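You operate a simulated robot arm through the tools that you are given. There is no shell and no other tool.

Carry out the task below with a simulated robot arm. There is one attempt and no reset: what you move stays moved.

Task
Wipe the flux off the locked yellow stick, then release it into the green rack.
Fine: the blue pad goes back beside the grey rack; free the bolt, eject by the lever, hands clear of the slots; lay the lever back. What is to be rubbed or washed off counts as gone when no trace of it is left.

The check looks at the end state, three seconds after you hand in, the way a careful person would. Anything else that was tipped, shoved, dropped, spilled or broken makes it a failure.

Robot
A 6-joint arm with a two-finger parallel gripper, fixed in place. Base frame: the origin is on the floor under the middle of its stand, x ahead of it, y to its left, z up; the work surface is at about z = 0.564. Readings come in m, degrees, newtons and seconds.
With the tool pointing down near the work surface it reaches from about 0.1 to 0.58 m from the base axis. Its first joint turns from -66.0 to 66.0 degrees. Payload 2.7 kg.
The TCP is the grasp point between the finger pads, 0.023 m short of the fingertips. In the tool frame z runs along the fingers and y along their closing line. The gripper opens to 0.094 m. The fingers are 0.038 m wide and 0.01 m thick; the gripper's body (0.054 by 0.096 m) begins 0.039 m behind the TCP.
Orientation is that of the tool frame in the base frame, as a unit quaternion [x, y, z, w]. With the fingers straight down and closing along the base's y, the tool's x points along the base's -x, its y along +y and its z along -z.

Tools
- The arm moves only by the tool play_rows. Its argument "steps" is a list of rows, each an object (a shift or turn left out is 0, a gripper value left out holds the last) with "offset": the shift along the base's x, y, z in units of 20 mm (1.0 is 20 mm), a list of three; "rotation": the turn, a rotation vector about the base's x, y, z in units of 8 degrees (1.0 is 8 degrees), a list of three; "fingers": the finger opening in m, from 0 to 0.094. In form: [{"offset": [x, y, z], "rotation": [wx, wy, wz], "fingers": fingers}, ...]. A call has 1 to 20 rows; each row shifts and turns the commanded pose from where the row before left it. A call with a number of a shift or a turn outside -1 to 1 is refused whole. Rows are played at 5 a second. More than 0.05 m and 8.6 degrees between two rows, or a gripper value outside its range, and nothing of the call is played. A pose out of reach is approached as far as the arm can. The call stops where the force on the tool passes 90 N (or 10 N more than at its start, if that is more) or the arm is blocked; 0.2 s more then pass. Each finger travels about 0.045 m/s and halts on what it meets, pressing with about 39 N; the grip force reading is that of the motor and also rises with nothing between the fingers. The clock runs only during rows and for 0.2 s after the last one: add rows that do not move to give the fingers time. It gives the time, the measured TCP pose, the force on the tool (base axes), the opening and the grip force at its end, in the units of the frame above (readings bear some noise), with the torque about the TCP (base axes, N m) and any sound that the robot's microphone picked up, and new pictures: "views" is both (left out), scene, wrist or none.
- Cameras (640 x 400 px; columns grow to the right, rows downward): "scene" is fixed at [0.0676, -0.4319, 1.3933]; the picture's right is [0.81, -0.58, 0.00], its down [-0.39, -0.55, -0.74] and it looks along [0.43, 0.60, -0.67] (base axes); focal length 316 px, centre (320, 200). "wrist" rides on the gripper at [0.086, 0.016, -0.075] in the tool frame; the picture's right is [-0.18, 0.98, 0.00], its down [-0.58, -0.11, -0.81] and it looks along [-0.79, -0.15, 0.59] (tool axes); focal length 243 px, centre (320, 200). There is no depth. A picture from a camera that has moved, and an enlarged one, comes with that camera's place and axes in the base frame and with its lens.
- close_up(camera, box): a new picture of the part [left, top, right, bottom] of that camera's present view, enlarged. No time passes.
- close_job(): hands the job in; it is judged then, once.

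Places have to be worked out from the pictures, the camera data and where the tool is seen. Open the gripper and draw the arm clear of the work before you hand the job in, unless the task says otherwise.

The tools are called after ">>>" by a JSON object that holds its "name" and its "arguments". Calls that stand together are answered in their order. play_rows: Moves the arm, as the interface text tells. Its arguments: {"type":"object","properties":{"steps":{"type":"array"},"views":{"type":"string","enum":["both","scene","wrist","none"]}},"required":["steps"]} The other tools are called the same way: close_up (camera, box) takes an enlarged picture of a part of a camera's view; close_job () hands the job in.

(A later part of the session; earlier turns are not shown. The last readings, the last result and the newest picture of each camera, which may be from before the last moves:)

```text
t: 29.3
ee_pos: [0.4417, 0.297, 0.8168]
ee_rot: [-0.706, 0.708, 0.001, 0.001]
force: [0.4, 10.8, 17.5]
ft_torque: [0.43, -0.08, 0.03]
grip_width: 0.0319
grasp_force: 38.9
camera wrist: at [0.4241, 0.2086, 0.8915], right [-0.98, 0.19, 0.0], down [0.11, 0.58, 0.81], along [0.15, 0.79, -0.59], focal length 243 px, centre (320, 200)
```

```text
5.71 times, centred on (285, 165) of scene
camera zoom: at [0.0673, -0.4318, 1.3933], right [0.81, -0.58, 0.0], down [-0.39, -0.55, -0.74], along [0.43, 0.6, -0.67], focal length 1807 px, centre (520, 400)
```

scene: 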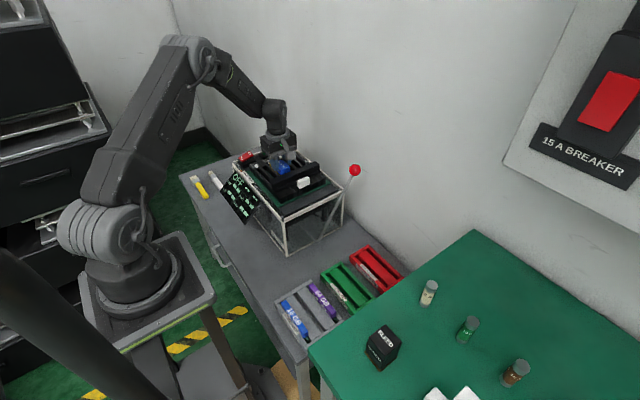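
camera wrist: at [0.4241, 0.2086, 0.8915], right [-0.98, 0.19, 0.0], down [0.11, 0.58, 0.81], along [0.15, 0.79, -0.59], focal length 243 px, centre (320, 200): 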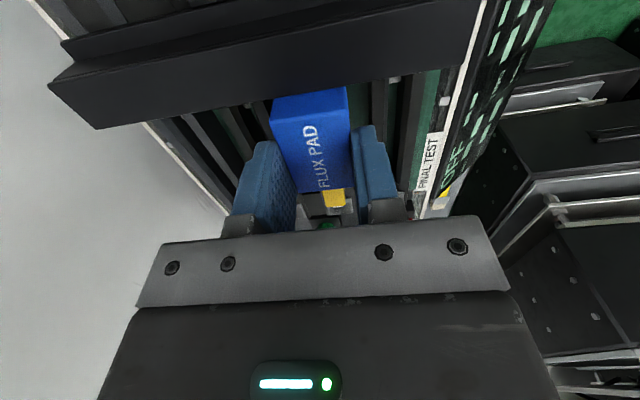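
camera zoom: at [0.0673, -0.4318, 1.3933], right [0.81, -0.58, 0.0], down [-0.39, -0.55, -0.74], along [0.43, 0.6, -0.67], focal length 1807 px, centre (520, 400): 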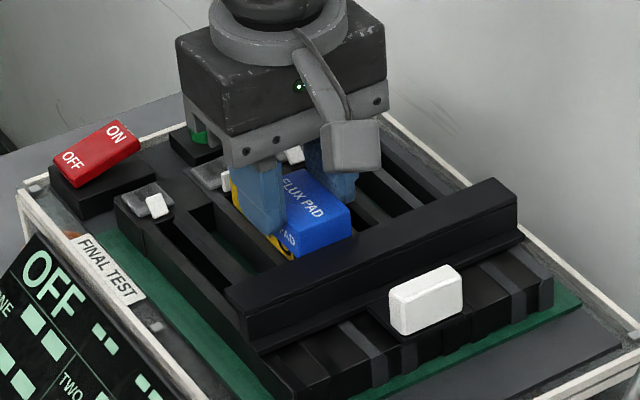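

Rubbing works at around 17 N. I do several more full strokes, keeping just off the keeper flange, with a little x variation.

>>> {"name": "play_rows", "arguments": {"steps": [{"offset": [0, 0.5, 0]}, {"offset": [0.15, 0.5, 0]}, {"offset": [0, 0.5, 0]}, {"offset": [0, 0.5, 0]}, {"offset": [0, -0.5, 0]}, {"offset": [0, -0.5, 0]}, {"offset": [0, -0.5, 0]}, {"offset": [0, -0.4, 0]}, {"offset": [-0.3, 0.5, 0]}, {"offset": [0, 0.5, 0]}, {"offset": [0, 0.5, 0]}, {"offset": [0, 0.4, 0]}, {"offset": [0, -0.5, 0]}, {"offset": [0, -0.5, 0]}, {"offset": [0, -0.5, 0]}, {"offset": [0, -0.4, 0]}, {"offset": [0.15, 0.5, 0]}, {"offset": [0, 0.5, 0]}, {"offset": [0, 0.5, 0]}, {"offset": [0, 0.4, 0]}], "views": "none"}}

>>> {"name": "play_rows", "arguments": {"steps": [{"offset": [0, -0.5, 0]}, {"offset": [0, -0.5, 0]}, {"offset": [0, -0.5, 0]}, {"offset": [0, -0.4, 0]}, {"offset": [0, 0.5, 0]}, {"offset": [0, 0.5, 0]}, {"offset": [0, 0.5, 0]}, {"offset": [0, 0.4, 0]}, {"offset": [0, 0, 0.5]}, {"offset": [0, 0, 1]}, {"offset": [0, 0, 1]}, {"offset": [0, 0, 1]}, {"offset": [0, 0.5, 1]}, {"offset": [0, 1, 0.5]}, {"offset": [0, 1, 0]}, {"offset": [0, 0, 0]}], "views": "both"}}

>>> {"name": "close_up", "arguments": {"camera": "wrist", "box": [180, 0, 420, 150]}}

>>> {"name": "close_up", "arguments": {"camera": "scene", "box": [250, 140, 310, 180]}}

```text
t: 33.5
ee_pos: [0.4413, 0.3371, 0.8182]
ee_rot: [-0.707, 0.708, 0.001, 0.001]
force: [2.8, -8.0, 11.6]
ft_torque: [-0.24, -0.07, 0.0]
grip_width: 0.0322
grasp_force: 38.7
```

```text
t: 36.9
ee_pos: [0.4432, 0.3867, 0.9173]
ee_rot: [-0.707, 0.707, 0.001, 0.0]
force: [0.9, -0.9, 0.3]
ft_torque: [-0.03, 0.0, -0.01]
grip_width: 0.032
grasp_force: 39.0
camera wrist: at [0.4259, 0.2992, 0.9912], right [-0.98, 0.19, 0.0], down [0.11, 0.58, 0.81], along [0.15, 0.79, -0.59], focal length 243 px, centre (320, 200)
```

scene: 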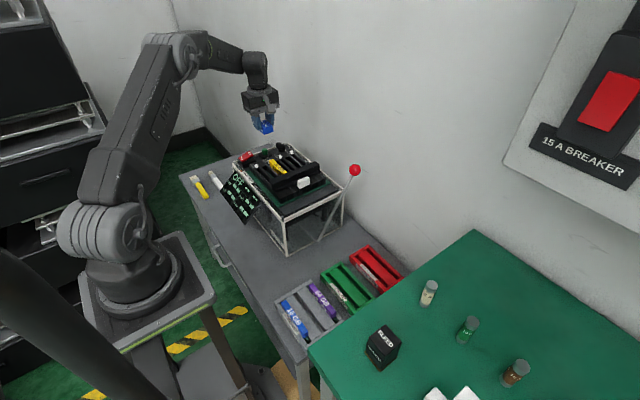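
wrist: 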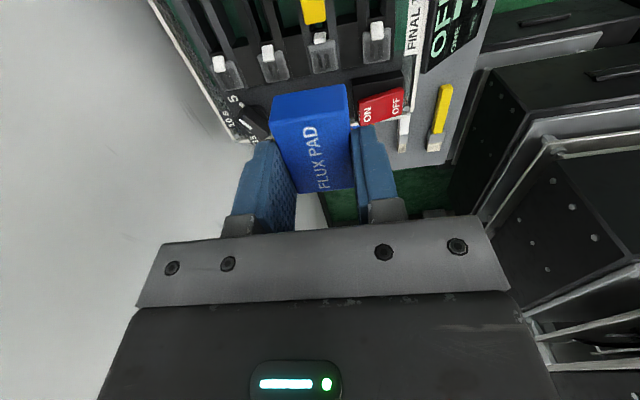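

```text
2.67 times, centred on (300, 75) of wrist
camera zoom: at [0.4259, 0.2992, 0.9912], right [-0.98, 0.19, 0.0], down [0.11, 0.58, 0.81], along [0.15, 0.79, -0.59], focal length 647 px, centre (373, 533)
```

zoom: 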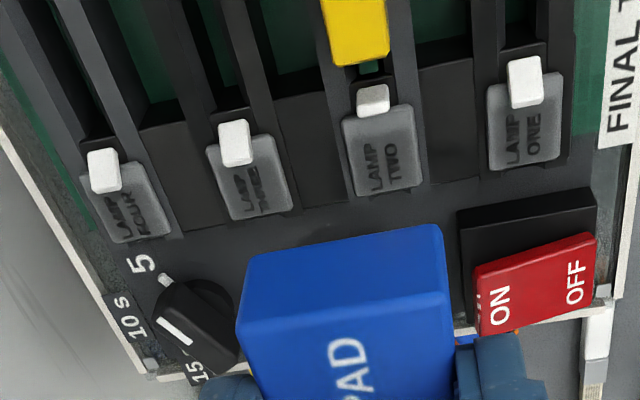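

```text
10.00 times, centred on (280, 160) of scene
camera zoom: at [0.0676, -0.4319, 1.3933], right [0.81, -0.58, 0.0], down [-0.39, -0.55, -0.74], along [0.43, 0.6, -0.67], focal length 3162 px, centre (720, 600)
```

zoom: 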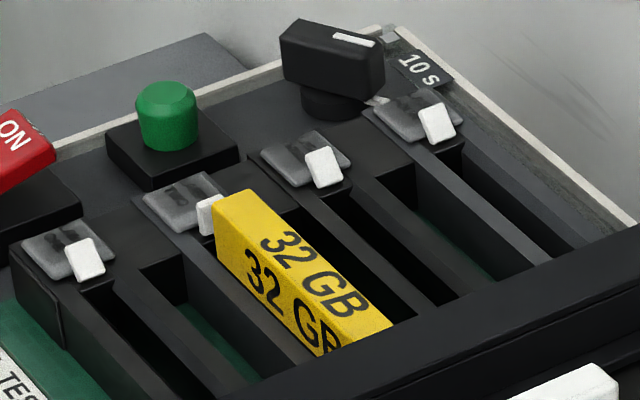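

The top face now shows a clean "32 GB" with no smear. I move back over the stick to check with the wrist camera near the flange and along the edges.

>>> {"name": "play_rows", "arguments": {"steps": [{"offset": [-0.2, -0.8, 0]}, {"offset": [-0.2, -0.8, 0]}, {"offset": [-0.2, -0.8, 0]}, {"offset": [-0.1, -0.8, 0]}, {"offset": [0, 0, 0]}], "views": "wrist"}}

>>> {"name": "close_up", "arguments": {"camera": "wrist", "box": [230, 0, 370, 100]}}

```text
t: 38.1
ee_pos: [0.4272, 0.322, 0.9165]
ee_rot: [-0.707, 0.707, 0.001, 0.001]
force: [0.3, -0.3, 0.9]
ft_torque: [0.01, -0.02, -0.01]
grip_width: 0.0321
grasp_force: 39.4
camera wrist: at [0.4108, 0.2339, 0.9912], right [-0.98, 0.19, 0.0], down [0.11, 0.58, 0.81], along [0.15, 0.79, -0.59], focal length 243 px, centre (320, 200)
```

wrist: 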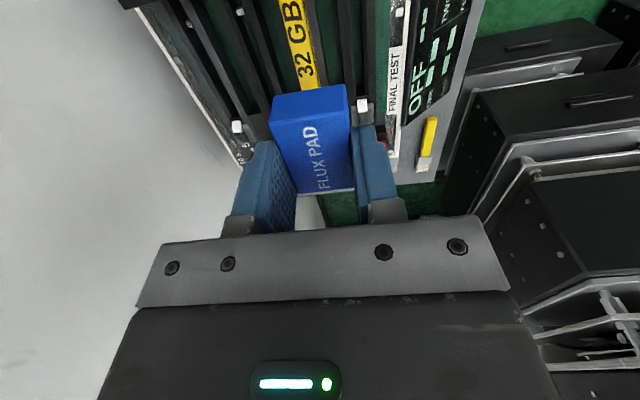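

```text
4.00 times, centred on (300, 50) of wrist
camera zoom: at [0.4108, 0.2339, 0.9912], right [-0.98, 0.19, 0.0], down [0.11, 0.58, 0.81], along [0.15, 0.79, -0.59], focal length 970 px, centre (400, 800)
```

zoom: 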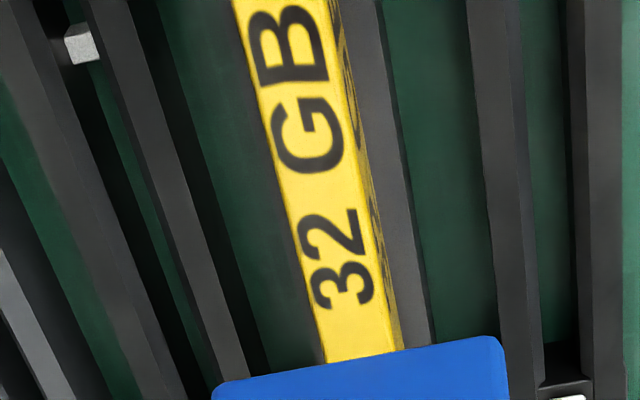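

The stick is clean on all visible faces; the dark line on the side is just its side label seen obliquely. I carry the pad back above the spot it came from.

>>> {"name": "play_rows", "arguments": {"steps": [{"offset": [-0.8, -0.96, -0.1]}, {"offset": [-0.8, -0.96, -0.1]}, {"offset": [-0.8, -0.96, -0.1]}, {"offset": [-0.8, -0.96, -0.1]}, {"offset": [-0.8, -0.96, -0.1]}, {"offset": [-0.8, -0.96, -0.1]}, {"offset": [-0.8, -0.96, -0.1]}, {"offset": [-0.8, -0.96, -0.1]}, {"offset": [-0.8, -0.96, -0.1]}, {"offset": [-0.75, -0.96, -0.1]}, {"offset": [0, 0, 0]}], "views": "none"}}

```text
t: 40.5
ee_pos: [0.2676, 0.1297, 0.8957]
ee_rot: [-0.706, 0.708, 0.001, 0.001]
force: [-0.2, 0.0, -0.3]
ft_torque: [-0.02, 0.0, -0.02]
grip_width: 0.0319
grasp_force: 39.2
```

>>> {"name": "play_rows", "arguments": {"steps": [{"offset": [0.05, 0, -1]}, {"offset": [0, 0, -1]}, {"offset": [0, 0, -1]}, {"offset": [0, 0, -1]}, {"offset": [0, 0, -1]}, {"offset": [0, 0, -1]}, {"offset": [0, 0, -1]}, {"offset": [0, 0, -1]}, {"offset": [0, 0, -1]}, {"offset": [0, 0, -1]}, {"offset": [0, 0, -1]}, {"offset": [0, 0, -1]}, {"offset": [0, 0, -1]}, {"offset": [0, 0, -1]}, {"offset": [0, 0, -0.7]}, {"offset": [0, 0, 0]}], "views": "both"}}

```text
t: 43.9
ee_pos: [0.2691, 0.1315, 0.6015]
ee_rot: [-0.707, 0.708, 0.002, 0.0]
force: [-0.4, -0.2, -0.1]
ft_torque: [0.03, 0.03, -0.01]
grip_width: 0.032
grasp_force: 39.1
camera wrist: at [0.2517, 0.0431, 0.6764], right [-0.98, 0.19, 0.0], down [0.11, 0.58, 0.81], along [0.15, 0.79, -0.59], focal length 243 px, centre (320, 200)
```

scene: 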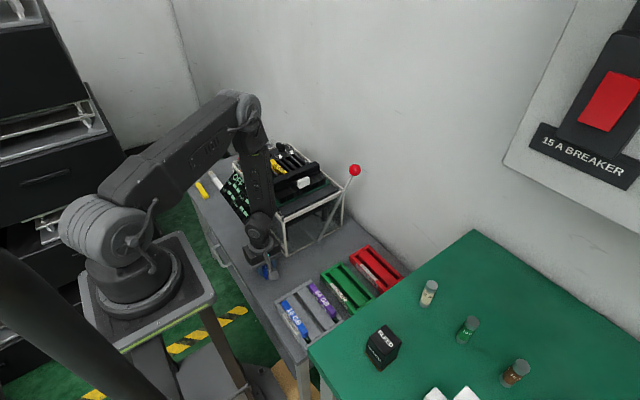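
wrist: 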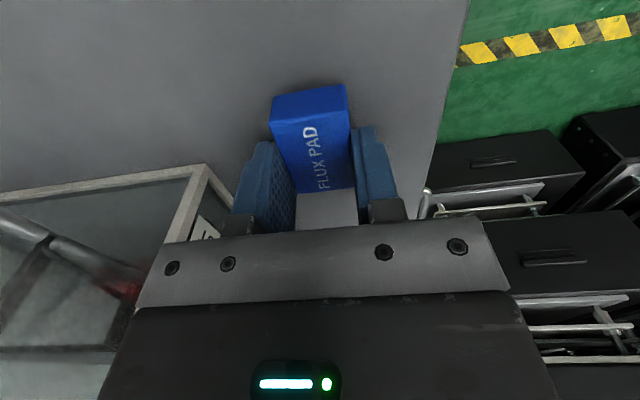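

The pad is about 8 mm above the surface. I lower in 2 mm rows to touch down.

>>> {"name": "play_rows", "arguments": {"steps": [{"offset": [0, 0, -0.1]}, {"offset": [0, 0, -0.1]}, {"offset": [0, 0, -0.1]}, {"offset": [0, 0, 0]}], "views": "none"}}

```text
t: 44.9
ee_pos: [0.2697, 0.1308, 0.5964]
ee_rot: [-0.706, 0.708, 0.001, 0.0]
force: [-0.3, 0.3, -0.8]
ft_torque: [0.0, -0.03, 0.0]
grip_width: 0.0319
grasp_force: 39.1
```

>>> {"name": "play_rows", "arguments": {"steps": [{"offset": [0, 0, -0.07]}, {"offset": [0, 0, -0.05]}, {"offset": [0, 0, 0]}], "views": "none"}}

```text
t: 45.7
ee_pos: [0.2693, 0.1307, 0.5941]
ee_rot: [-0.707, 0.707, 0.001, 0.0]
force: [-0.1, 0.6, 0.0]
ft_torque: [0.01, -0.03, 0.01]
grip_width: 0.0318
grasp_force: 38.7
```

>>> {"name": "play_rows", "arguments": {"steps": [{"offset": [0, 0, -0.05]}, {"offset": [0, 0, 0]}], "views": "none"}}

```text
t: 46.3
ee_pos: [0.2684, 0.1308, 0.5928]
ee_rot: [-0.707, 0.708, 0.002, 0.001]
force: [-0.8, -0.4, 0.0]
ft_torque: [-0.02, 0.04, -0.02]
grip_width: 0.0321
grasp_force: 39.0
```

>>> {"name": "play_rows", "arguments": {"steps": [{"offset": [0, 0, -0.05]}, {"offset": [0, 0, -0.05]}, {"offset": [0, 0, 0]}], "views": "none"}}

```text
t: 47.1
ee_pos: [0.271, 0.1302, 0.5916]
ee_rot: [-0.706, 0.708, 0.001, 0.0]
force: [-1.0, -0.8, 4.8]
ft_torque: [0.05, -0.02, -0.02]
grip_width: 0.0322
grasp_force: 39.0
```

Touchdown at 5 N. I release and open wide, then rise clear and look.

>>> {"name": "play_rows", "arguments": {"steps": [{"fingers": 0.07}, {"fingers": 0.07}, {"fingers": 0.07}, {"offset": [0, 0, 0.5]}, {"offset": [0, 0, 1]}, {"offset": [0, 0, 1]}, {"offset": [0, 0, 1]}, {"offset": [0, 0, 1]}, {"offset": [0, 0, 1]}, {"offset": [0, 0, 0]}], "views": "both"}}

>>> {"name": "close_up", "arguments": {"camera": "scene", "box": [232, 230, 372, 330]}}

```text
t: 49.3
ee_pos: [0.2708, 0.1296, 0.7034]
ee_rot: [-0.707, 0.707, 0.001, 0.0]
force: [0.0, -0.4, 0.7]
ft_torque: [0.03, 0.02, 0.02]
grip_width: 0.0699
grasp_force: 0.1
camera wrist: at [0.2531, 0.0423, 0.7777], right [-0.98, 0.19, 0.0], down [0.11, 0.58, 0.81], along [0.15, 0.79, -0.59], focal length 243 px, centre (320, 200)
```

scene: 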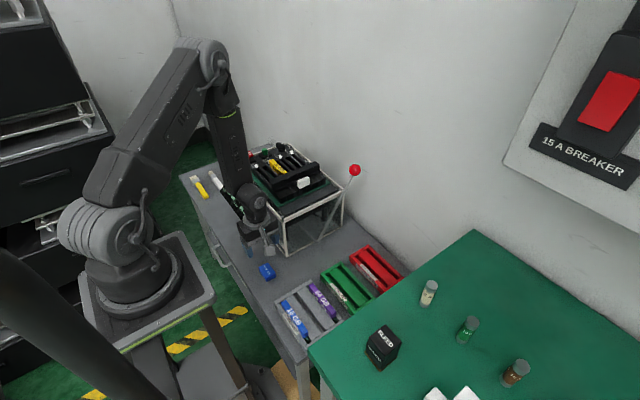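
wrist: 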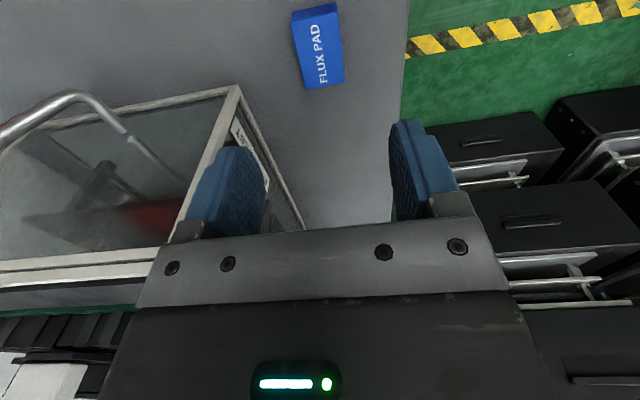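

```text
4.00 times, centred on (302, 280) of scene
camera zoom: at [0.0676, -0.4319, 1.3933], right [0.81, -0.58, 0.0], down [-0.39, -0.55, -0.74], along [0.43, 0.6, -0.67], focal length 1265 px, centre (392, -120)
```

zoom: 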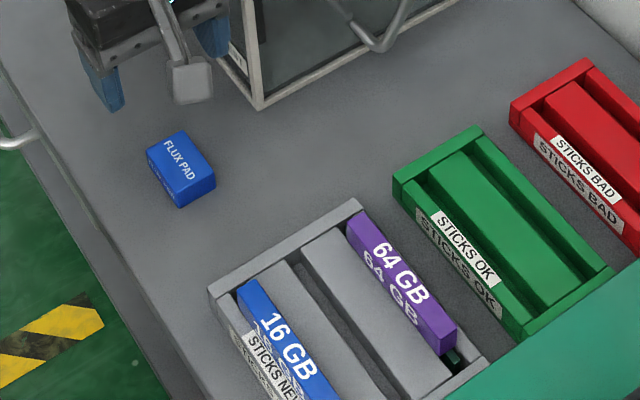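

The pad rests flat beside the grey rack. Now I rise, turn the tool back so the fingers close along y, and move to look at the white grip block of the keeper bar.

>>> {"name": "play_rows", "arguments": {"steps": [{"offset": [0, 0, 1]}, {"offset": [0, 0, 1]}, {"offset": [0, 0, 1], "rotation": [0, 0, -0.9375]}, {"offset": [0, 0, 1], "rotation": [0, 0, -0.9375]}, {"offset": [0, 0, 1], "rotation": [0, 0, -0.9375]}, {"offset": [0, 0, 1], "rotation": [0, 0, -0.9375]}, {"offset": [0.2, 0.5, 1], "rotation": [0, 0, -0.9375]}, {"offset": [0.5, 0.5, 1], "rotation": [0, 0, -0.9375]}, {"offset": [0.5, 0.5, 1], "rotation": [0, 0, -0.9375]}, {"offset": [0.5, 0.5, 0.5], "rotation": [0, 0, -0.9375]}, {"offset": [0.5, 0.5, 0], "rotation": [0, 0, -0.9375]}, {"offset": [0.5, 0.5, 0], "rotation": [0, 0, -0.9375]}, {"offset": [0.5, 0.5, 0], "rotation": [0, 0, -0.9375]}, {"offset": [0.3, 0, 0], "rotation": [0, 0, -0.9375]}, {"offset": [0, 0, 0]}], "views": "both"}}

>>> {"name": "close_up", "arguments": {"camera": "wrist", "box": [200, 40, 440, 210]}}

```text
t: 52.5
ee_pos: [0.3384, 0.2001, 0.8915]
ee_rot: [0.001, 1.0, -0.001, 0.001]
force: [0.2, 0.0, 0.0]
ft_torque: [0.02, -0.04, 0.04]
grip_width: 0.0699
grasp_force: 0.0
camera wrist: at [0.2514, 0.2152, 0.9661], right [0.19, 0.98, 0.0], down [0.58, -0.11, 0.81], along [0.79, -0.15, -0.59], focal length 243 px, centre (320, 200)
```

scene: 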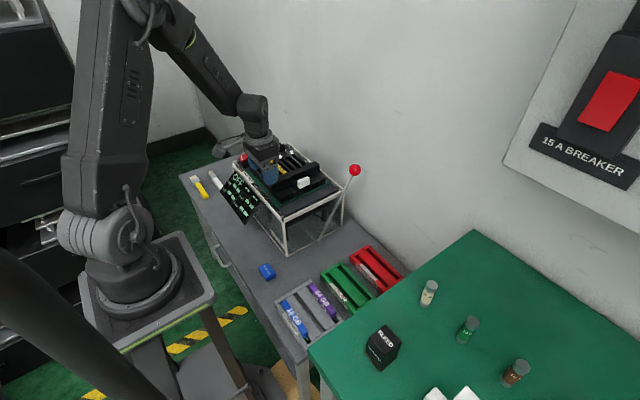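
wrist: 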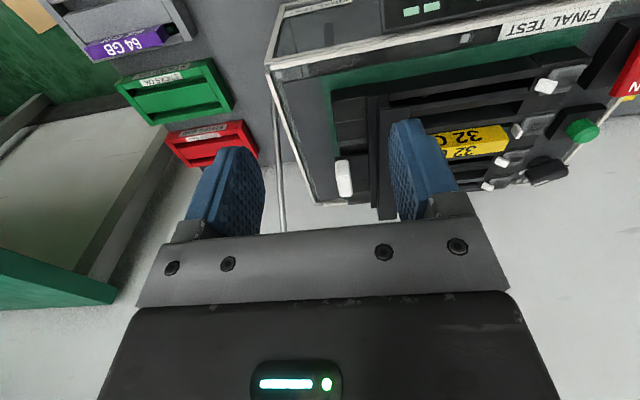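

```text
2.35 times, centred on (320, 125) of wrist
camera zoom: at [0.2514, 0.2152, 0.9661], right [0.19, 0.98, 0.0], down [0.58, -0.11, 0.81], along [0.79, -0.15, -0.59], focal length 571 px, centre (320, 376)
```

zoom: 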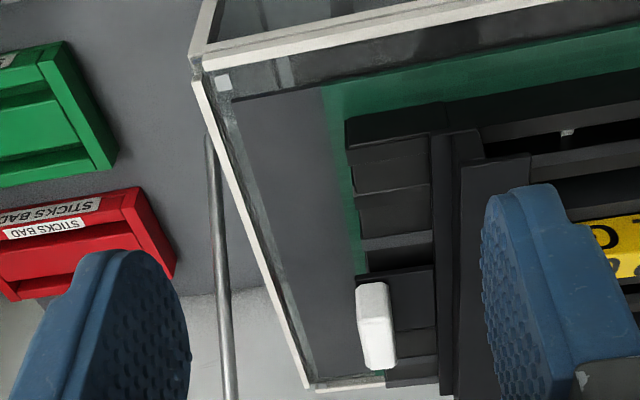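

Refined triangulation puts the white block at x 0.443–0.480, y 0.197–0.211, top z ≈ 0.794, with the bar's web at y ≈ 0.24. I narrow the fingers to 36 mm and position above it.

>>> {"name": "play_rows", "arguments": {"steps": [{"offset": [0.9, 0, 0], "fingers": 0.036}, {"offset": [0.9, 0, 0], "fingers": 0.036}, {"offset": [0.9, 0.1, 0], "fingers": 0.036}, {"offset": [0.9, 0.1, -0.3], "fingers": 0.036}, {"offset": [0.9, 0, -0.4], "fingers": 0.036}, {"offset": [0.9, 0, -0.4], "fingers": 0.036}, {"offset": [0.75, 0, -0.5], "fingers": 0.036}, {"offset": [0, 0, 0], "fingers": 0.036}], "views": "both"}}

>>> {"name": "close_up", "arguments": {"camera": "wrist", "box": [200, 40, 440, 220]}}

>>> {"name": "close_up", "arguments": {"camera": "scene", "box": [260, 130, 350, 210]}}

```text
t: 54.3
ee_pos: [0.4627, 0.2051, 0.8604]
ee_rot: [0.001, 1.0, 0.0, 0.001]
force: [-0.2, 0.4, -0.4]
ft_torque: [-0.02, 0.01, -0.01]
grip_width: 0.0356
grasp_force: 0.2
camera wrist: at [0.3743, 0.2197, 0.9349], right [0.19, 0.98, 0.0], down [0.58, -0.11, 0.81], along [0.79, -0.15, -0.59], focal length 243 px, centre (320, 200)
```

scene: 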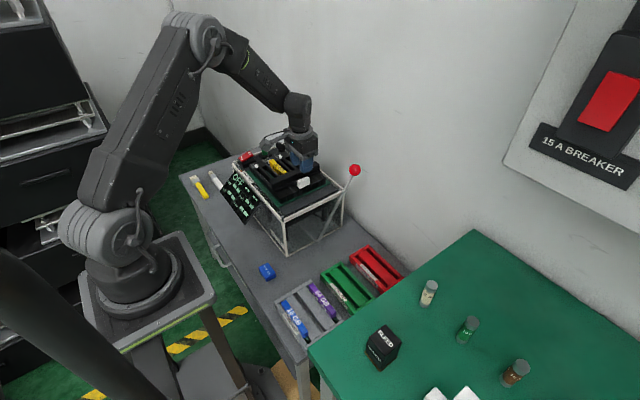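
wrist: 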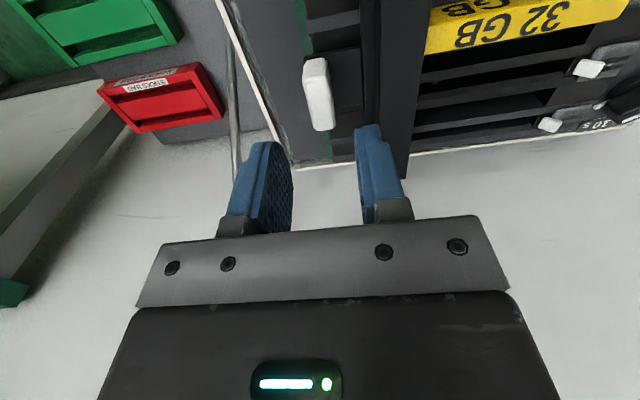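

```text
2.22 times, centred on (320, 130) of wrist
camera zoom: at [0.3743, 0.2197, 0.9349], right [0.19, 0.98, 0.0], down [0.58, -0.11, 0.81], along [0.79, -0.15, -0.59], focal length 539 px, centre (320, 356)
```

zoom: 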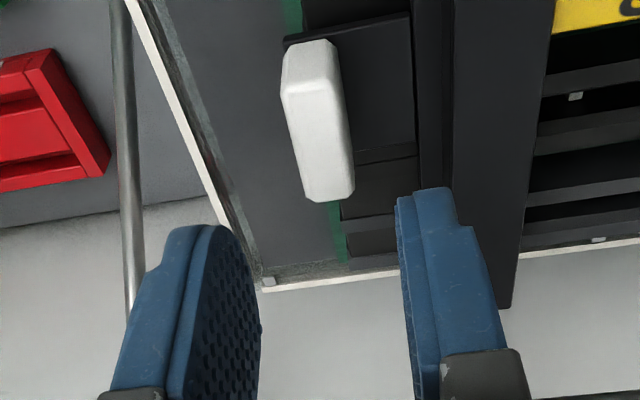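

```text
5.00 times, centred on (305, 170) of scene
camera zoom: at [0.0676, -0.4319, 1.3933], right [0.81, -0.58, 0.0], down [-0.39, -0.55, -0.74], along [0.43, 0.6, -0.67], focal length 1581 px, centre (395, 350)
```

zoom: 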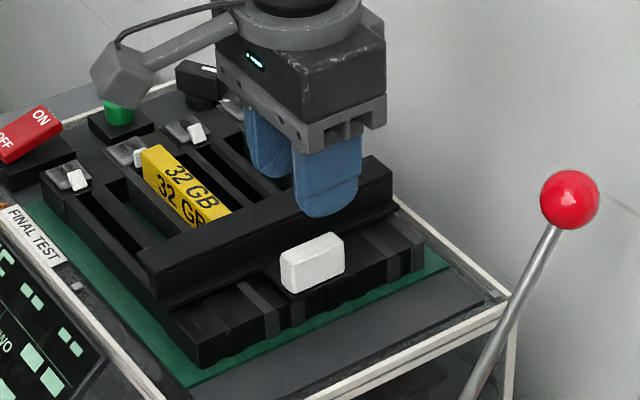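

The block measures y 0.196–0.211 again and the hand is centred. I descend so the tips sit just above the tab plate, then close.

>>> {"name": "play_rows", "arguments": {"steps": [{"offset": [-0.05, -0.05, -0.9]}, {"offset": [0, 0, -0.9]}, {"offset": [0, 0, -0.6]}, {"offset": [0, 0, -0.4]}, {"offset": [0, 0, 0]}], "views": "both"}}

>>> {"name": "close_up", "arguments": {"camera": "wrist", "box": [200, 60, 440, 240]}}

>>> {"name": "close_up", "arguments": {"camera": "scene", "box": [260, 130, 350, 210]}}

```text
t: 55.5
ee_pos: [0.4603, 0.2039, 0.8035]
ee_rot: [0.002, 1.0, 0.0, 0.001]
force: [-0.7, 0.2, -0.2]
ft_torque: [0.03, -0.02, 0.0]
grip_width: 0.0358
grasp_force: 0.0
camera wrist: at [0.3736, 0.2189, 0.8779], right [0.19, 0.98, 0.0], down [0.58, -0.11, 0.81], along [0.79, -0.15, -0.59], focal length 243 px, centre (320, 200)
```

scene: 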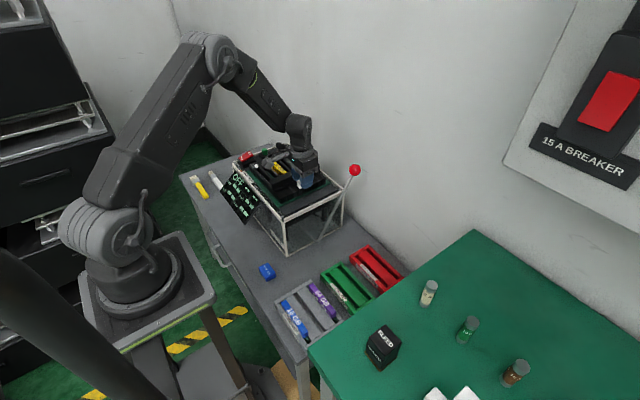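
wrist: 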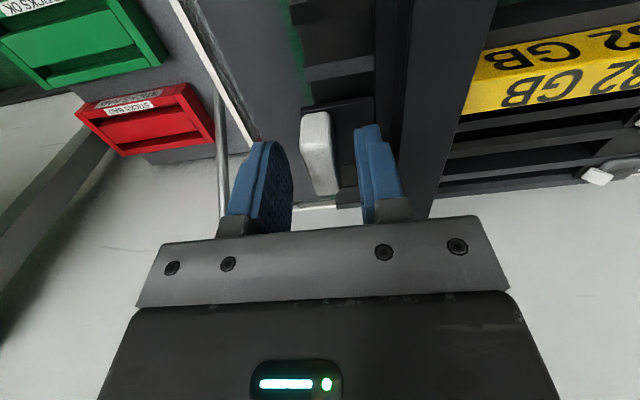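

```text
2.22 times, centred on (320, 150) of wrist
camera zoom: at [0.3736, 0.2189, 0.8779], right [0.19, 0.98, 0.0], down [0.58, -0.11, 0.81], along [0.79, -0.15, -0.59], focal length 539 px, centre (320, 311)
```

zoom: 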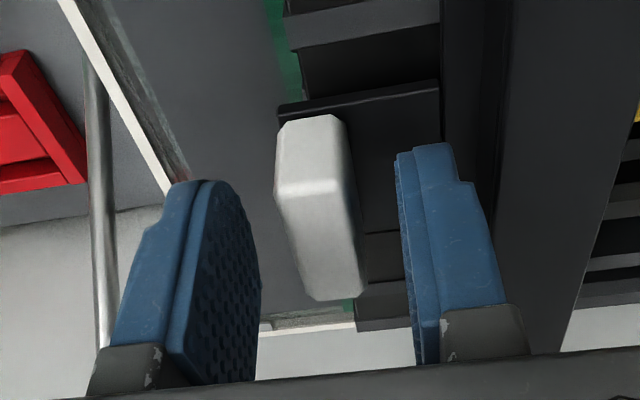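

```text
5.00 times, centred on (305, 170) of scene
camera zoom: at [0.0676, -0.4319, 1.3933], right [0.81, -0.58, 0.0], down [-0.39, -0.55, -0.74], along [0.43, 0.6, -0.67], focal length 1581 px, centre (395, 350)
```

zoom: 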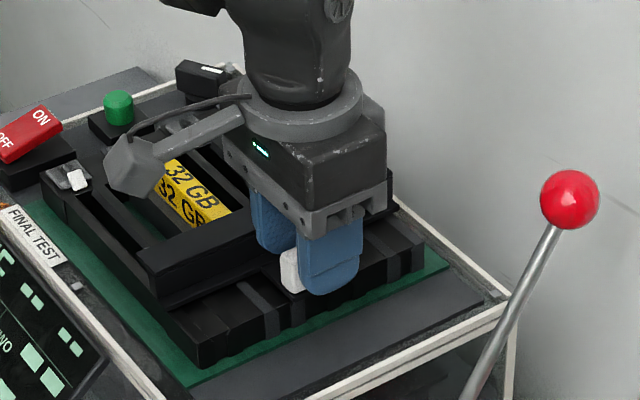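

The block is between the fingers with about 13 mm overlap. I close on it.

>>> {"name": "play_rows", "arguments": {"steps": [{"offset": [0, 0, -0.1]}, {"fingers": 0.0}, {"fingers": 0.0}, {"fingers": 0.0}, {"fingers": 0.0}], "views": "wrist"}}

```text
t: 56.7
ee_pos: [0.4613, 0.2033, 0.8014]
ee_rot: [0.001, 1.0, 0.001, 0.001]
force: [-0.1, 3.1, -1.4]
ft_torque: [0.04, -0.22, 0.19]
grip_width: 0.016
grasp_force: 44.9
camera wrist: at [0.3736, 0.2188, 0.8758], right [0.19, 0.98, 0.0], down [0.58, -0.11, 0.81], along [0.79, -0.15, -0.59], focal length 243 px, centre (320, 200)
```

wrist: 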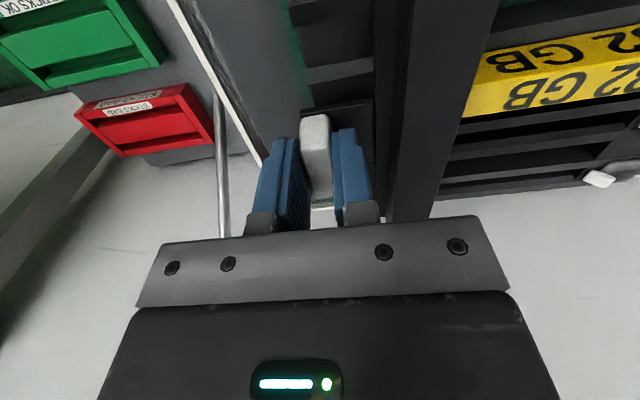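

The block is held (16 mm). I pull gently toward -y in small rows and watch the force.

>>> {"name": "play_rows", "arguments": {"steps": [{"offset": [0, -0.25, 0]}, {"offset": [0, -0.25, 0]}, {"offset": [0, 0, 0]}], "views": "wrist"}}

```text
t: 57.5
ee_pos: [0.4613, 0.1927, 0.8011]
ee_rot: [0.001, 1.0, 0.0, 0.0]
force: [-6.2, 0.8, 2.9]
ft_torque: [0.02, -0.65, 0.23]
grip_width: 0.0156
grasp_force: 44.8
camera wrist: at [0.3737, 0.2075, 0.8759], right [0.19, 0.98, 0.0], down [0.58, -0.11, 0.81], along [0.79, -0.15, -0.59], focal length 243 px, centre (320, 200)
```

wrist: 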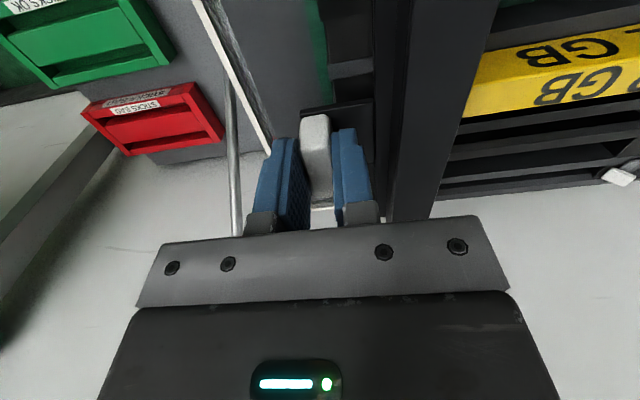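

The whole bar slides with the block at almost no force. I keep pulling toward its end stop.

>>> {"name": "play_rows", "arguments": {"steps": [{"offset": [0, -0.25, 0]}, {"offset": [0, -0.25, 0]}, {"offset": [0, -0.25, 0]}, {"offset": [0, -0.25, 0]}, {"offset": [0, 0, 0]}], "views": "both"}}

>>> {"name": "close_up", "arguments": {"camera": "scene", "box": [250, 140, 340, 210]}}

```text
t: 58.7
ee_pos: [0.4611, 0.1727, 0.801]
ee_rot: [0.0, 1.0, 0.0, -0.001]
force: [-7.1, -0.1, 11.1]
ft_torque: [0.0, 0.82, 0.22]
grip_width: 0.0156
grasp_force: 44.5
camera wrist: at [0.3737, 0.1879, 0.8758], right [0.19, 0.98, 0.0], down [0.58, -0.11, 0.81], along [0.79, -0.15, -0.59], focal length 243 px, centre (320, 200)
```

scene: 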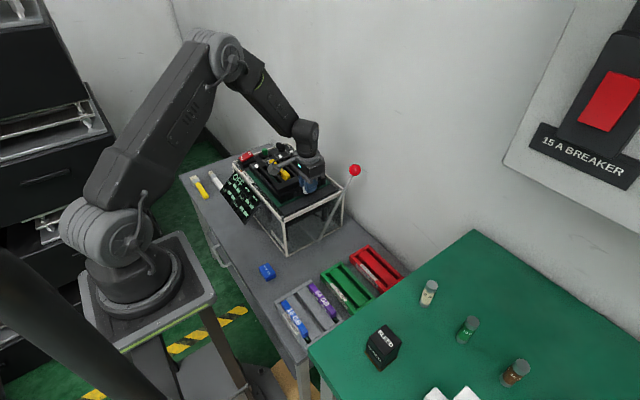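
wrist: 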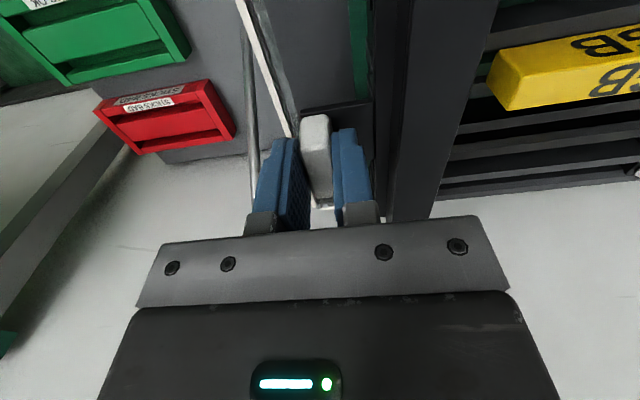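

```text
5.71 times, centred on (295, 175) of scene
camera zoom: at [0.0673, -0.4319, 1.3933], right [0.81, -0.58, 0.0], down [-0.39, -0.55, -0.74], along [0.43, 0.6, -0.67], focal length 1807 px, centre (463, 343)
```

zoom: 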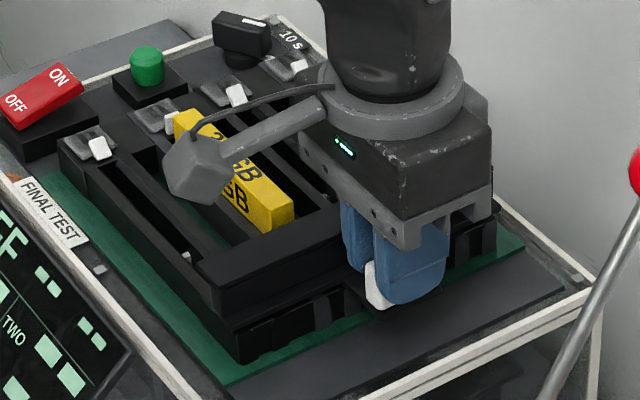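

The stick's near end is now fully uncovered. I pull a little more to find the end stop so the bar is truly open.

>>> {"name": "play_rows", "arguments": {"steps": [{"offset": [0, -0.2, 0.05]}, {"offset": [0, -0.2, 0]}, {"offset": [0, 0, 0]}], "views": "none"}}

```text
t: 59.5
ee_pos: [0.4605, 0.1648, 0.8027]
ee_rot: [0.001, 1.0, -0.001, 0.0]
force: [-8.3, -0.2, -1.2]
ft_torque: [-0.01, -0.51, 0.29]
grip_width: 0.0156
grasp_force: 45.0
```

>>> {"name": "play_rows", "arguments": {"steps": [{"offset": [0, 0, 0]}], "views": "both"}}

>>> {"name": "close_up", "arguments": {"camera": "scene", "box": [250, 140, 340, 210]}}

>>> {"name": "close_up", "arguments": {"camera": "wrist", "box": [240, 0, 640, 220]}}

```text
t: 59.9
ee_pos: [0.4613, 0.1661, 0.8018]
ee_rot: [0.0, 1.0, 0.0, 0.001]
force: [-7.0, -0.7, -4.5]
ft_torque: [-0.03, -0.76, 0.26]
grip_width: 0.0152
grasp_force: 44.7
camera wrist: at [0.3738, 0.1805, 0.8759], right [0.19, 0.98, 0.0], down [0.58, -0.11, 0.81], along [0.79, -0.15, -0.59], focal length 243 px, centre (320, 200)
```

scene: 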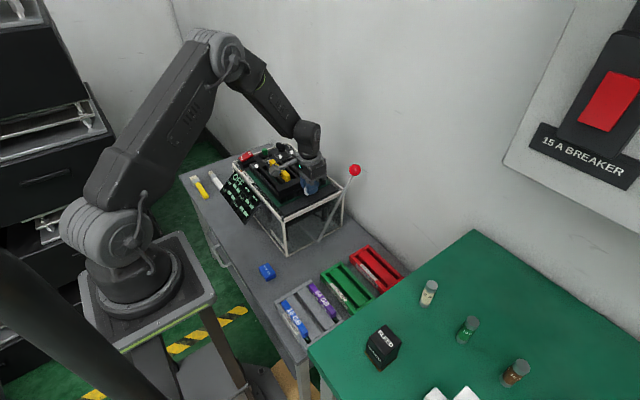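
wrist: 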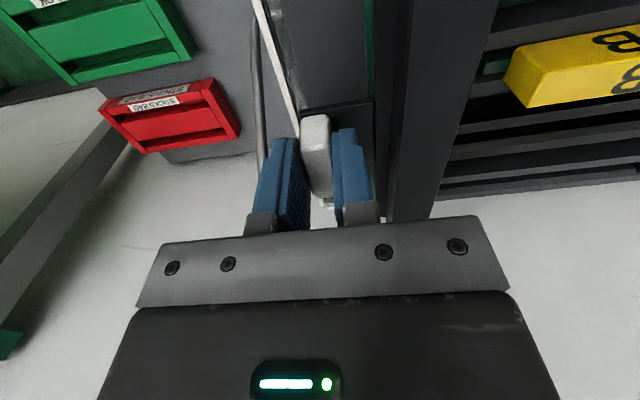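

```text
5.71 times, centred on (295, 175) of scene
camera zoom: at [0.0675, -0.4319, 1.3933], right [0.81, -0.58, 0.0], down [-0.39, -0.55, -0.74], along [0.43, 0.6, -0.67], focal length 1807 px, centre (463, 343)
```

zoom: 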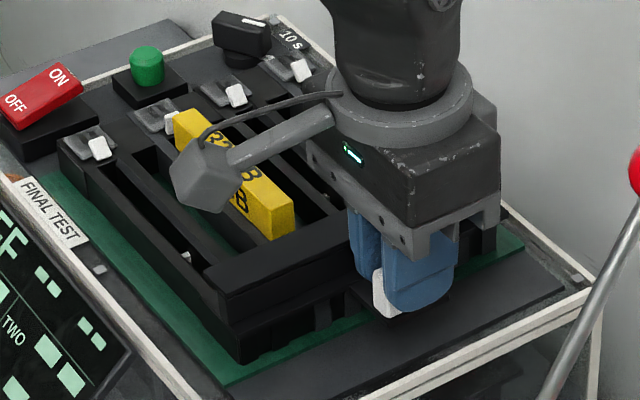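

```text
1.60 times, centred on (440, 110) of wrist
camera zoom: at [0.3738, 0.1805, 0.8759], right [0.19, 0.98, 0.0], down [0.58, -0.11, 0.81], along [0.79, -0.15, -0.59], focal length 388 px, centre (128, 344)
```

zoom: 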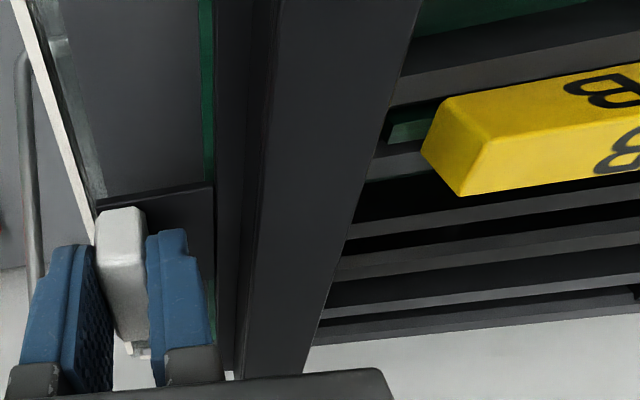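

A green PCB tab extends beyond the stick body toward the bar, so I want the bar fully open; I keep pulling in small rows until the stop.

>>> {"name": "play_rows", "arguments": {"steps": [{"offset": [0, -0.15, 0]}, {"offset": [0, -0.15, 0]}, {"offset": [0, -0.15, 0]}, {"offset": [0, 0, 0]}], "views": "wrist"}}

>>> {"name": "close_up", "arguments": {"camera": "wrist", "box": [240, 0, 640, 220]}}

```text
t: 60.9
ee_pos: [0.461, 0.1556, 0.8015]
ee_rot: [0.001, 1.0, -0.001, 0.0]
force: [1.3, 0.3, -18.0]
ft_torque: [0.0, 0.33, 0.24]
grip_width: 0.0156
grasp_force: 45.3
camera wrist: at [0.3738, 0.1709, 0.8759], right [0.19, 0.98, 0.0], down [0.58, -0.11, 0.81], along [0.79, -0.15, -0.59], focal length 243 px, centre (320, 200)
```

wrist: 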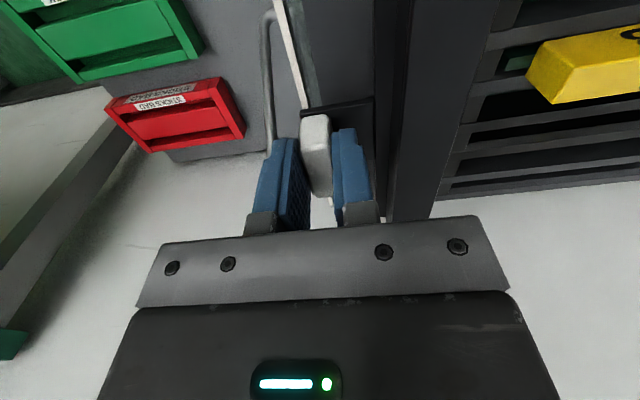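

```text
1.60 times, centred on (440, 110) of wrist
camera zoom: at [0.3738, 0.1709, 0.8759], right [0.19, 0.98, 0.0], down [0.58, -0.11, 0.81], along [0.79, -0.15, -0.59], focal length 388 px, centre (128, 344)
```

zoom: 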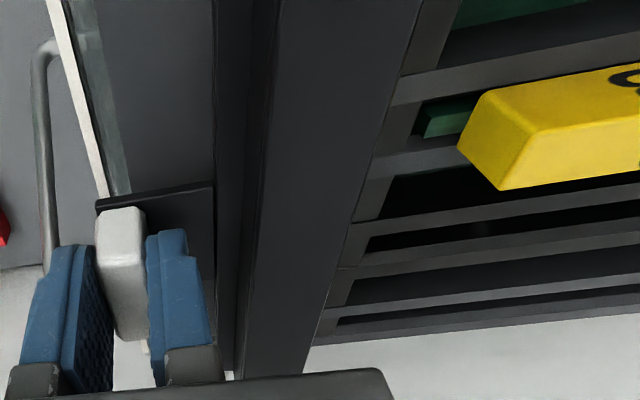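

The slots and the PCB end are now fully clear of the bar. I test a few more millimetres to see whether an end stop is there, and relieve the slight upward pull.

>>> {"name": "play_rows", "arguments": {"steps": [{"offset": [0, -0.1, -0.05]}, {"offset": [0, -0.1, 0]}, {"offset": [0, 0, 0]}], "views": "scene"}}

>>> {"name": "close_up", "arguments": {"camera": "scene", "box": [250, 140, 340, 210]}}

```text
t: 61.7
ee_pos: [0.4605, 0.1542, 0.8012]
ee_rot: [0.0, 1.0, 0.0, 0.0]
force: [-1.6, 18.6, -13.6]
ft_torque: [0.2, 0.89, 0.09]
grip_width: 0.0155
grasp_force: 45.1
```

scene: 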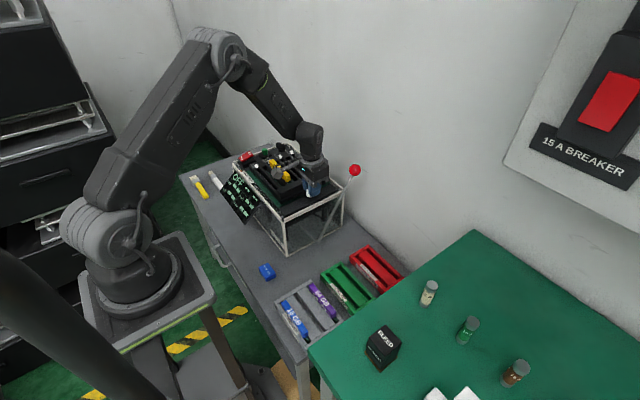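

```text
5.71 times, centred on (295, 175) of scene
camera zoom: at [0.0678, -0.4314, 1.3934], right [0.81, -0.58, 0.0], down [-0.39, -0.55, -0.74], along [0.43, 0.6, -0.67], focal length 1807 px, centre (463, 343)
```

zoom: 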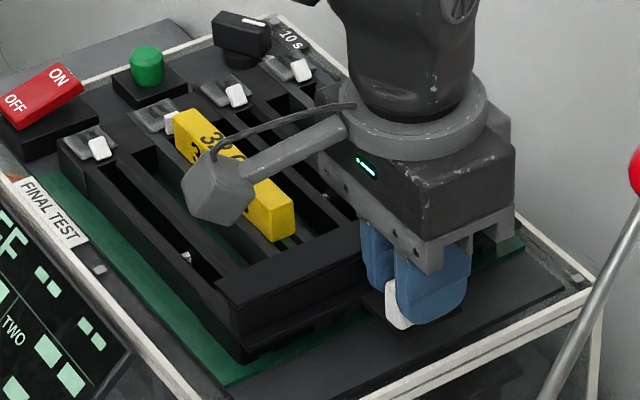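

The end stop is reached (18 N in y at y = 0.154), so the bolt is fully free. I relax the pull, open to 34 mm and rise.

>>> {"name": "play_rows", "arguments": {"steps": [{"offset": [0, 0.1, -0.03]}, {"fingers": 0.034}, {"fingers": 0.034}, {"offset": [0, 0, 0.5]}, {"offset": [0, 0, 1]}, {"offset": [0, 0, 1]}, {"offset": [0, 0, 1]}, {"offset": [0, 0, 1]}, {"offset": [0, 0, 0]}], "views": "both"}}

>>> {"name": "close_up", "arguments": {"camera": "scene", "box": [240, 130, 380, 260]}}

>>> {"name": "close_up", "arguments": {"camera": "wrist", "box": [200, 0, 640, 220]}}

```text
t: 63.7
ee_pos: [0.4627, 0.154, 0.89]
ee_rot: [0.0, 1.0, 0.0, 0.001]
force: [-0.2, 0.6, -0.5]
ft_torque: [0.01, 0.0, 0.0]
grip_width: 0.0337
grasp_force: 0.1
camera wrist: at [0.3741, 0.1695, 0.9648], right [0.19, 0.98, 0.0], down [0.58, -0.11, 0.81], along [0.79, -0.15, -0.59], focal length 243 px, centre (320, 200)
```

scene: 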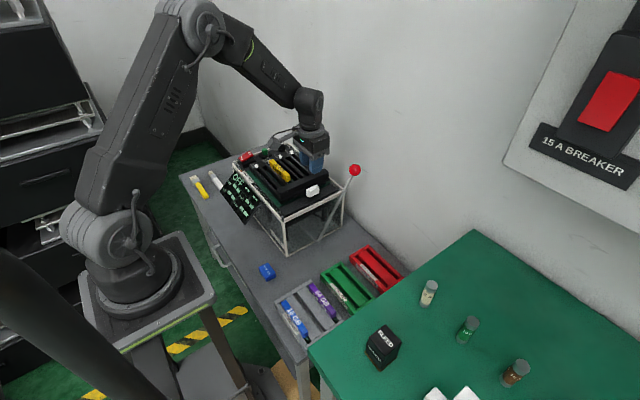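
wrist: 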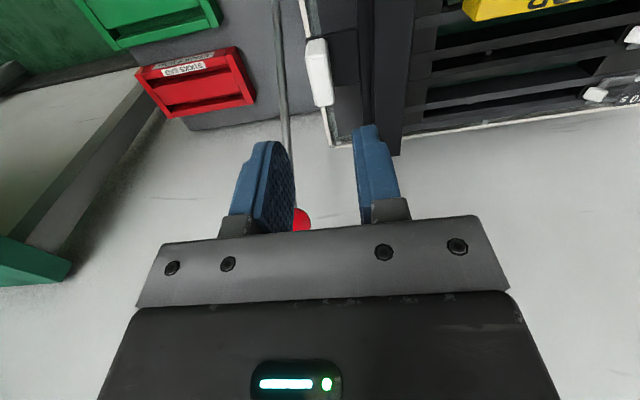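

```text
3.08 times, centred on (310, 195) of scene
camera zoom: at [0.0676, -0.4319, 1.3933], right [0.81, -0.58, 0.0], down [-0.39, -0.55, -0.74], along [0.43, 0.6, -0.67], focal length 973 px, centre (351, 215)
```

zoom: 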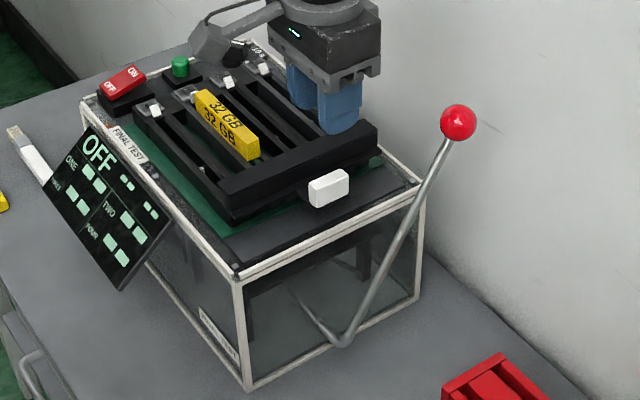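

```text
1.45 times, centred on (420, 110) of wrist
camera zoom: at [0.3741, 0.1695, 0.9648], right [0.19, 0.98, 0.0], down [0.58, -0.11, 0.81], along [0.79, -0.15, -0.59], focal length 353 px, centre (174, 331)
```

zoom: 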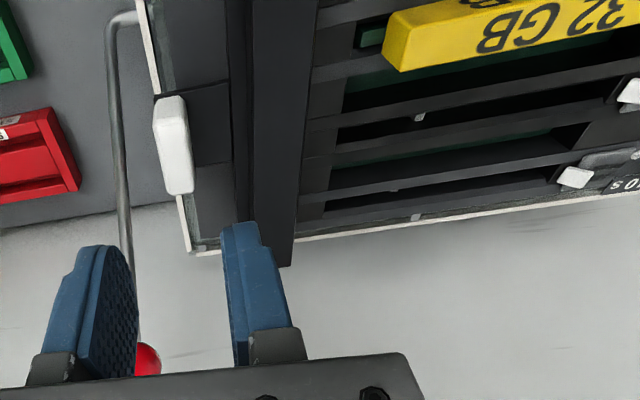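

The bar is parked open and the stick's full top face is clean. Next the lever: its knob is at about (0.573, 0.102, 0.845), diameter ≈ 34 mm, pivoting about a y-axis near (0.44, 0.11, 0.618). I open to 60 mm and move above the knob.

>>> {"name": "play_rows", "arguments": {"steps": [{"offset": [0, -0.5, 0.5], "fingers": 0.062}, {"offset": [0.5, -0.7, 0.7], "fingers": 0.062}, {"offset": [0.8, -0.7, 0.6], "fingers": 0.062}, {"offset": [0.9, -0.6, 0.4], "fingers": 0.062}, {"offset": [0.9, 0, 0], "fingers": 0.062}, {"offset": [0.9, 0, 0], "fingers": 0.062}, {"offset": [0.8, 0, 0], "fingers": 0.062}, {"offset": [0, 0, 0]}], "views": "both"}}

>>> {"name": "close_up", "arguments": {"camera": "wrist", "box": [200, 40, 440, 240]}}

>>> {"name": "close_up", "arguments": {"camera": "scene", "box": [300, 110, 400, 210]}}

```text
t: 65.5
ee_pos: [0.5591, 0.1035, 0.9345]
ee_rot: [0.001, 1.0, 0.0, 0.001]
force: [0.9, 0.0, 0.8]
ft_torque: [0.01, 0.01, 0.02]
grip_width: 0.062
grasp_force: 0.0
camera wrist: at [0.4713, 0.119, 1.0089], right [0.19, 0.98, 0.0], down [0.58, -0.11, 0.81], along [0.79, -0.15, -0.59], focal length 243 px, centre (320, 200)
```

scene: 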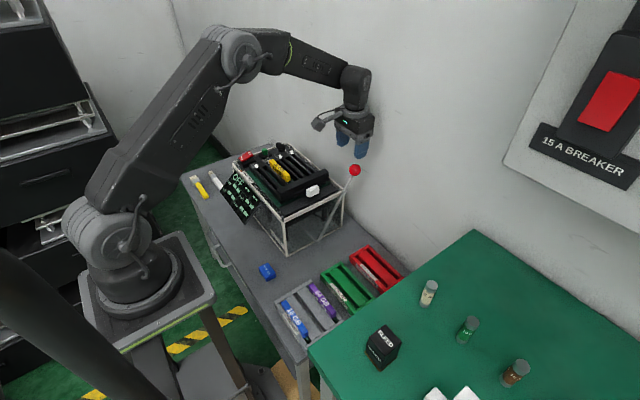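
wrist: 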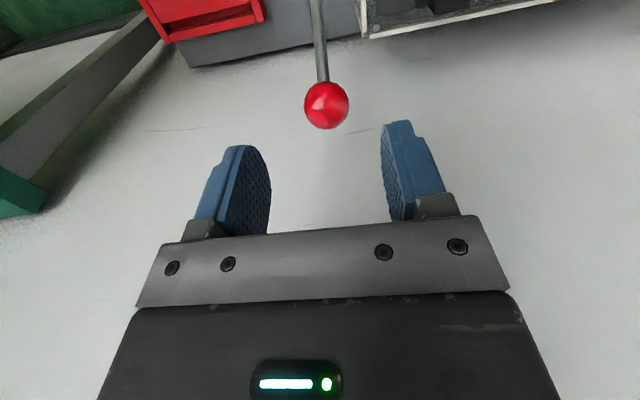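

```text
2.00 times, centred on (320, 140) of wrist
camera zoom: at [0.4713, 0.119, 1.0089], right [0.19, 0.98, 0.0], down [0.58, -0.11, 0.81], along [0.79, -0.15, -0.59], focal length 485 px, centre (320, 320)
```

zoom: 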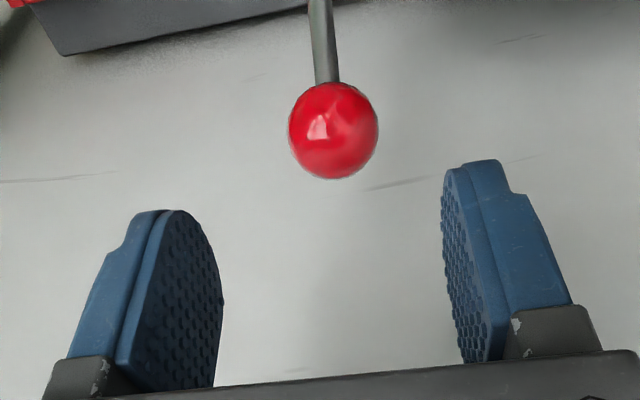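

```text
4.00 times, centred on (350, 160) of scene
camera zoom: at [0.0676, -0.4319, 1.3933], right [0.81, -0.58, 0.0], down [-0.39, -0.55, -0.74], along [0.43, 0.6, -0.67], focal length 1265 px, centre (200, 360)
```

zoom: 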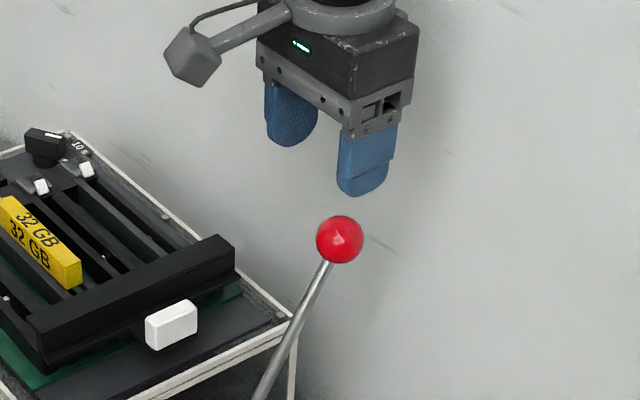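

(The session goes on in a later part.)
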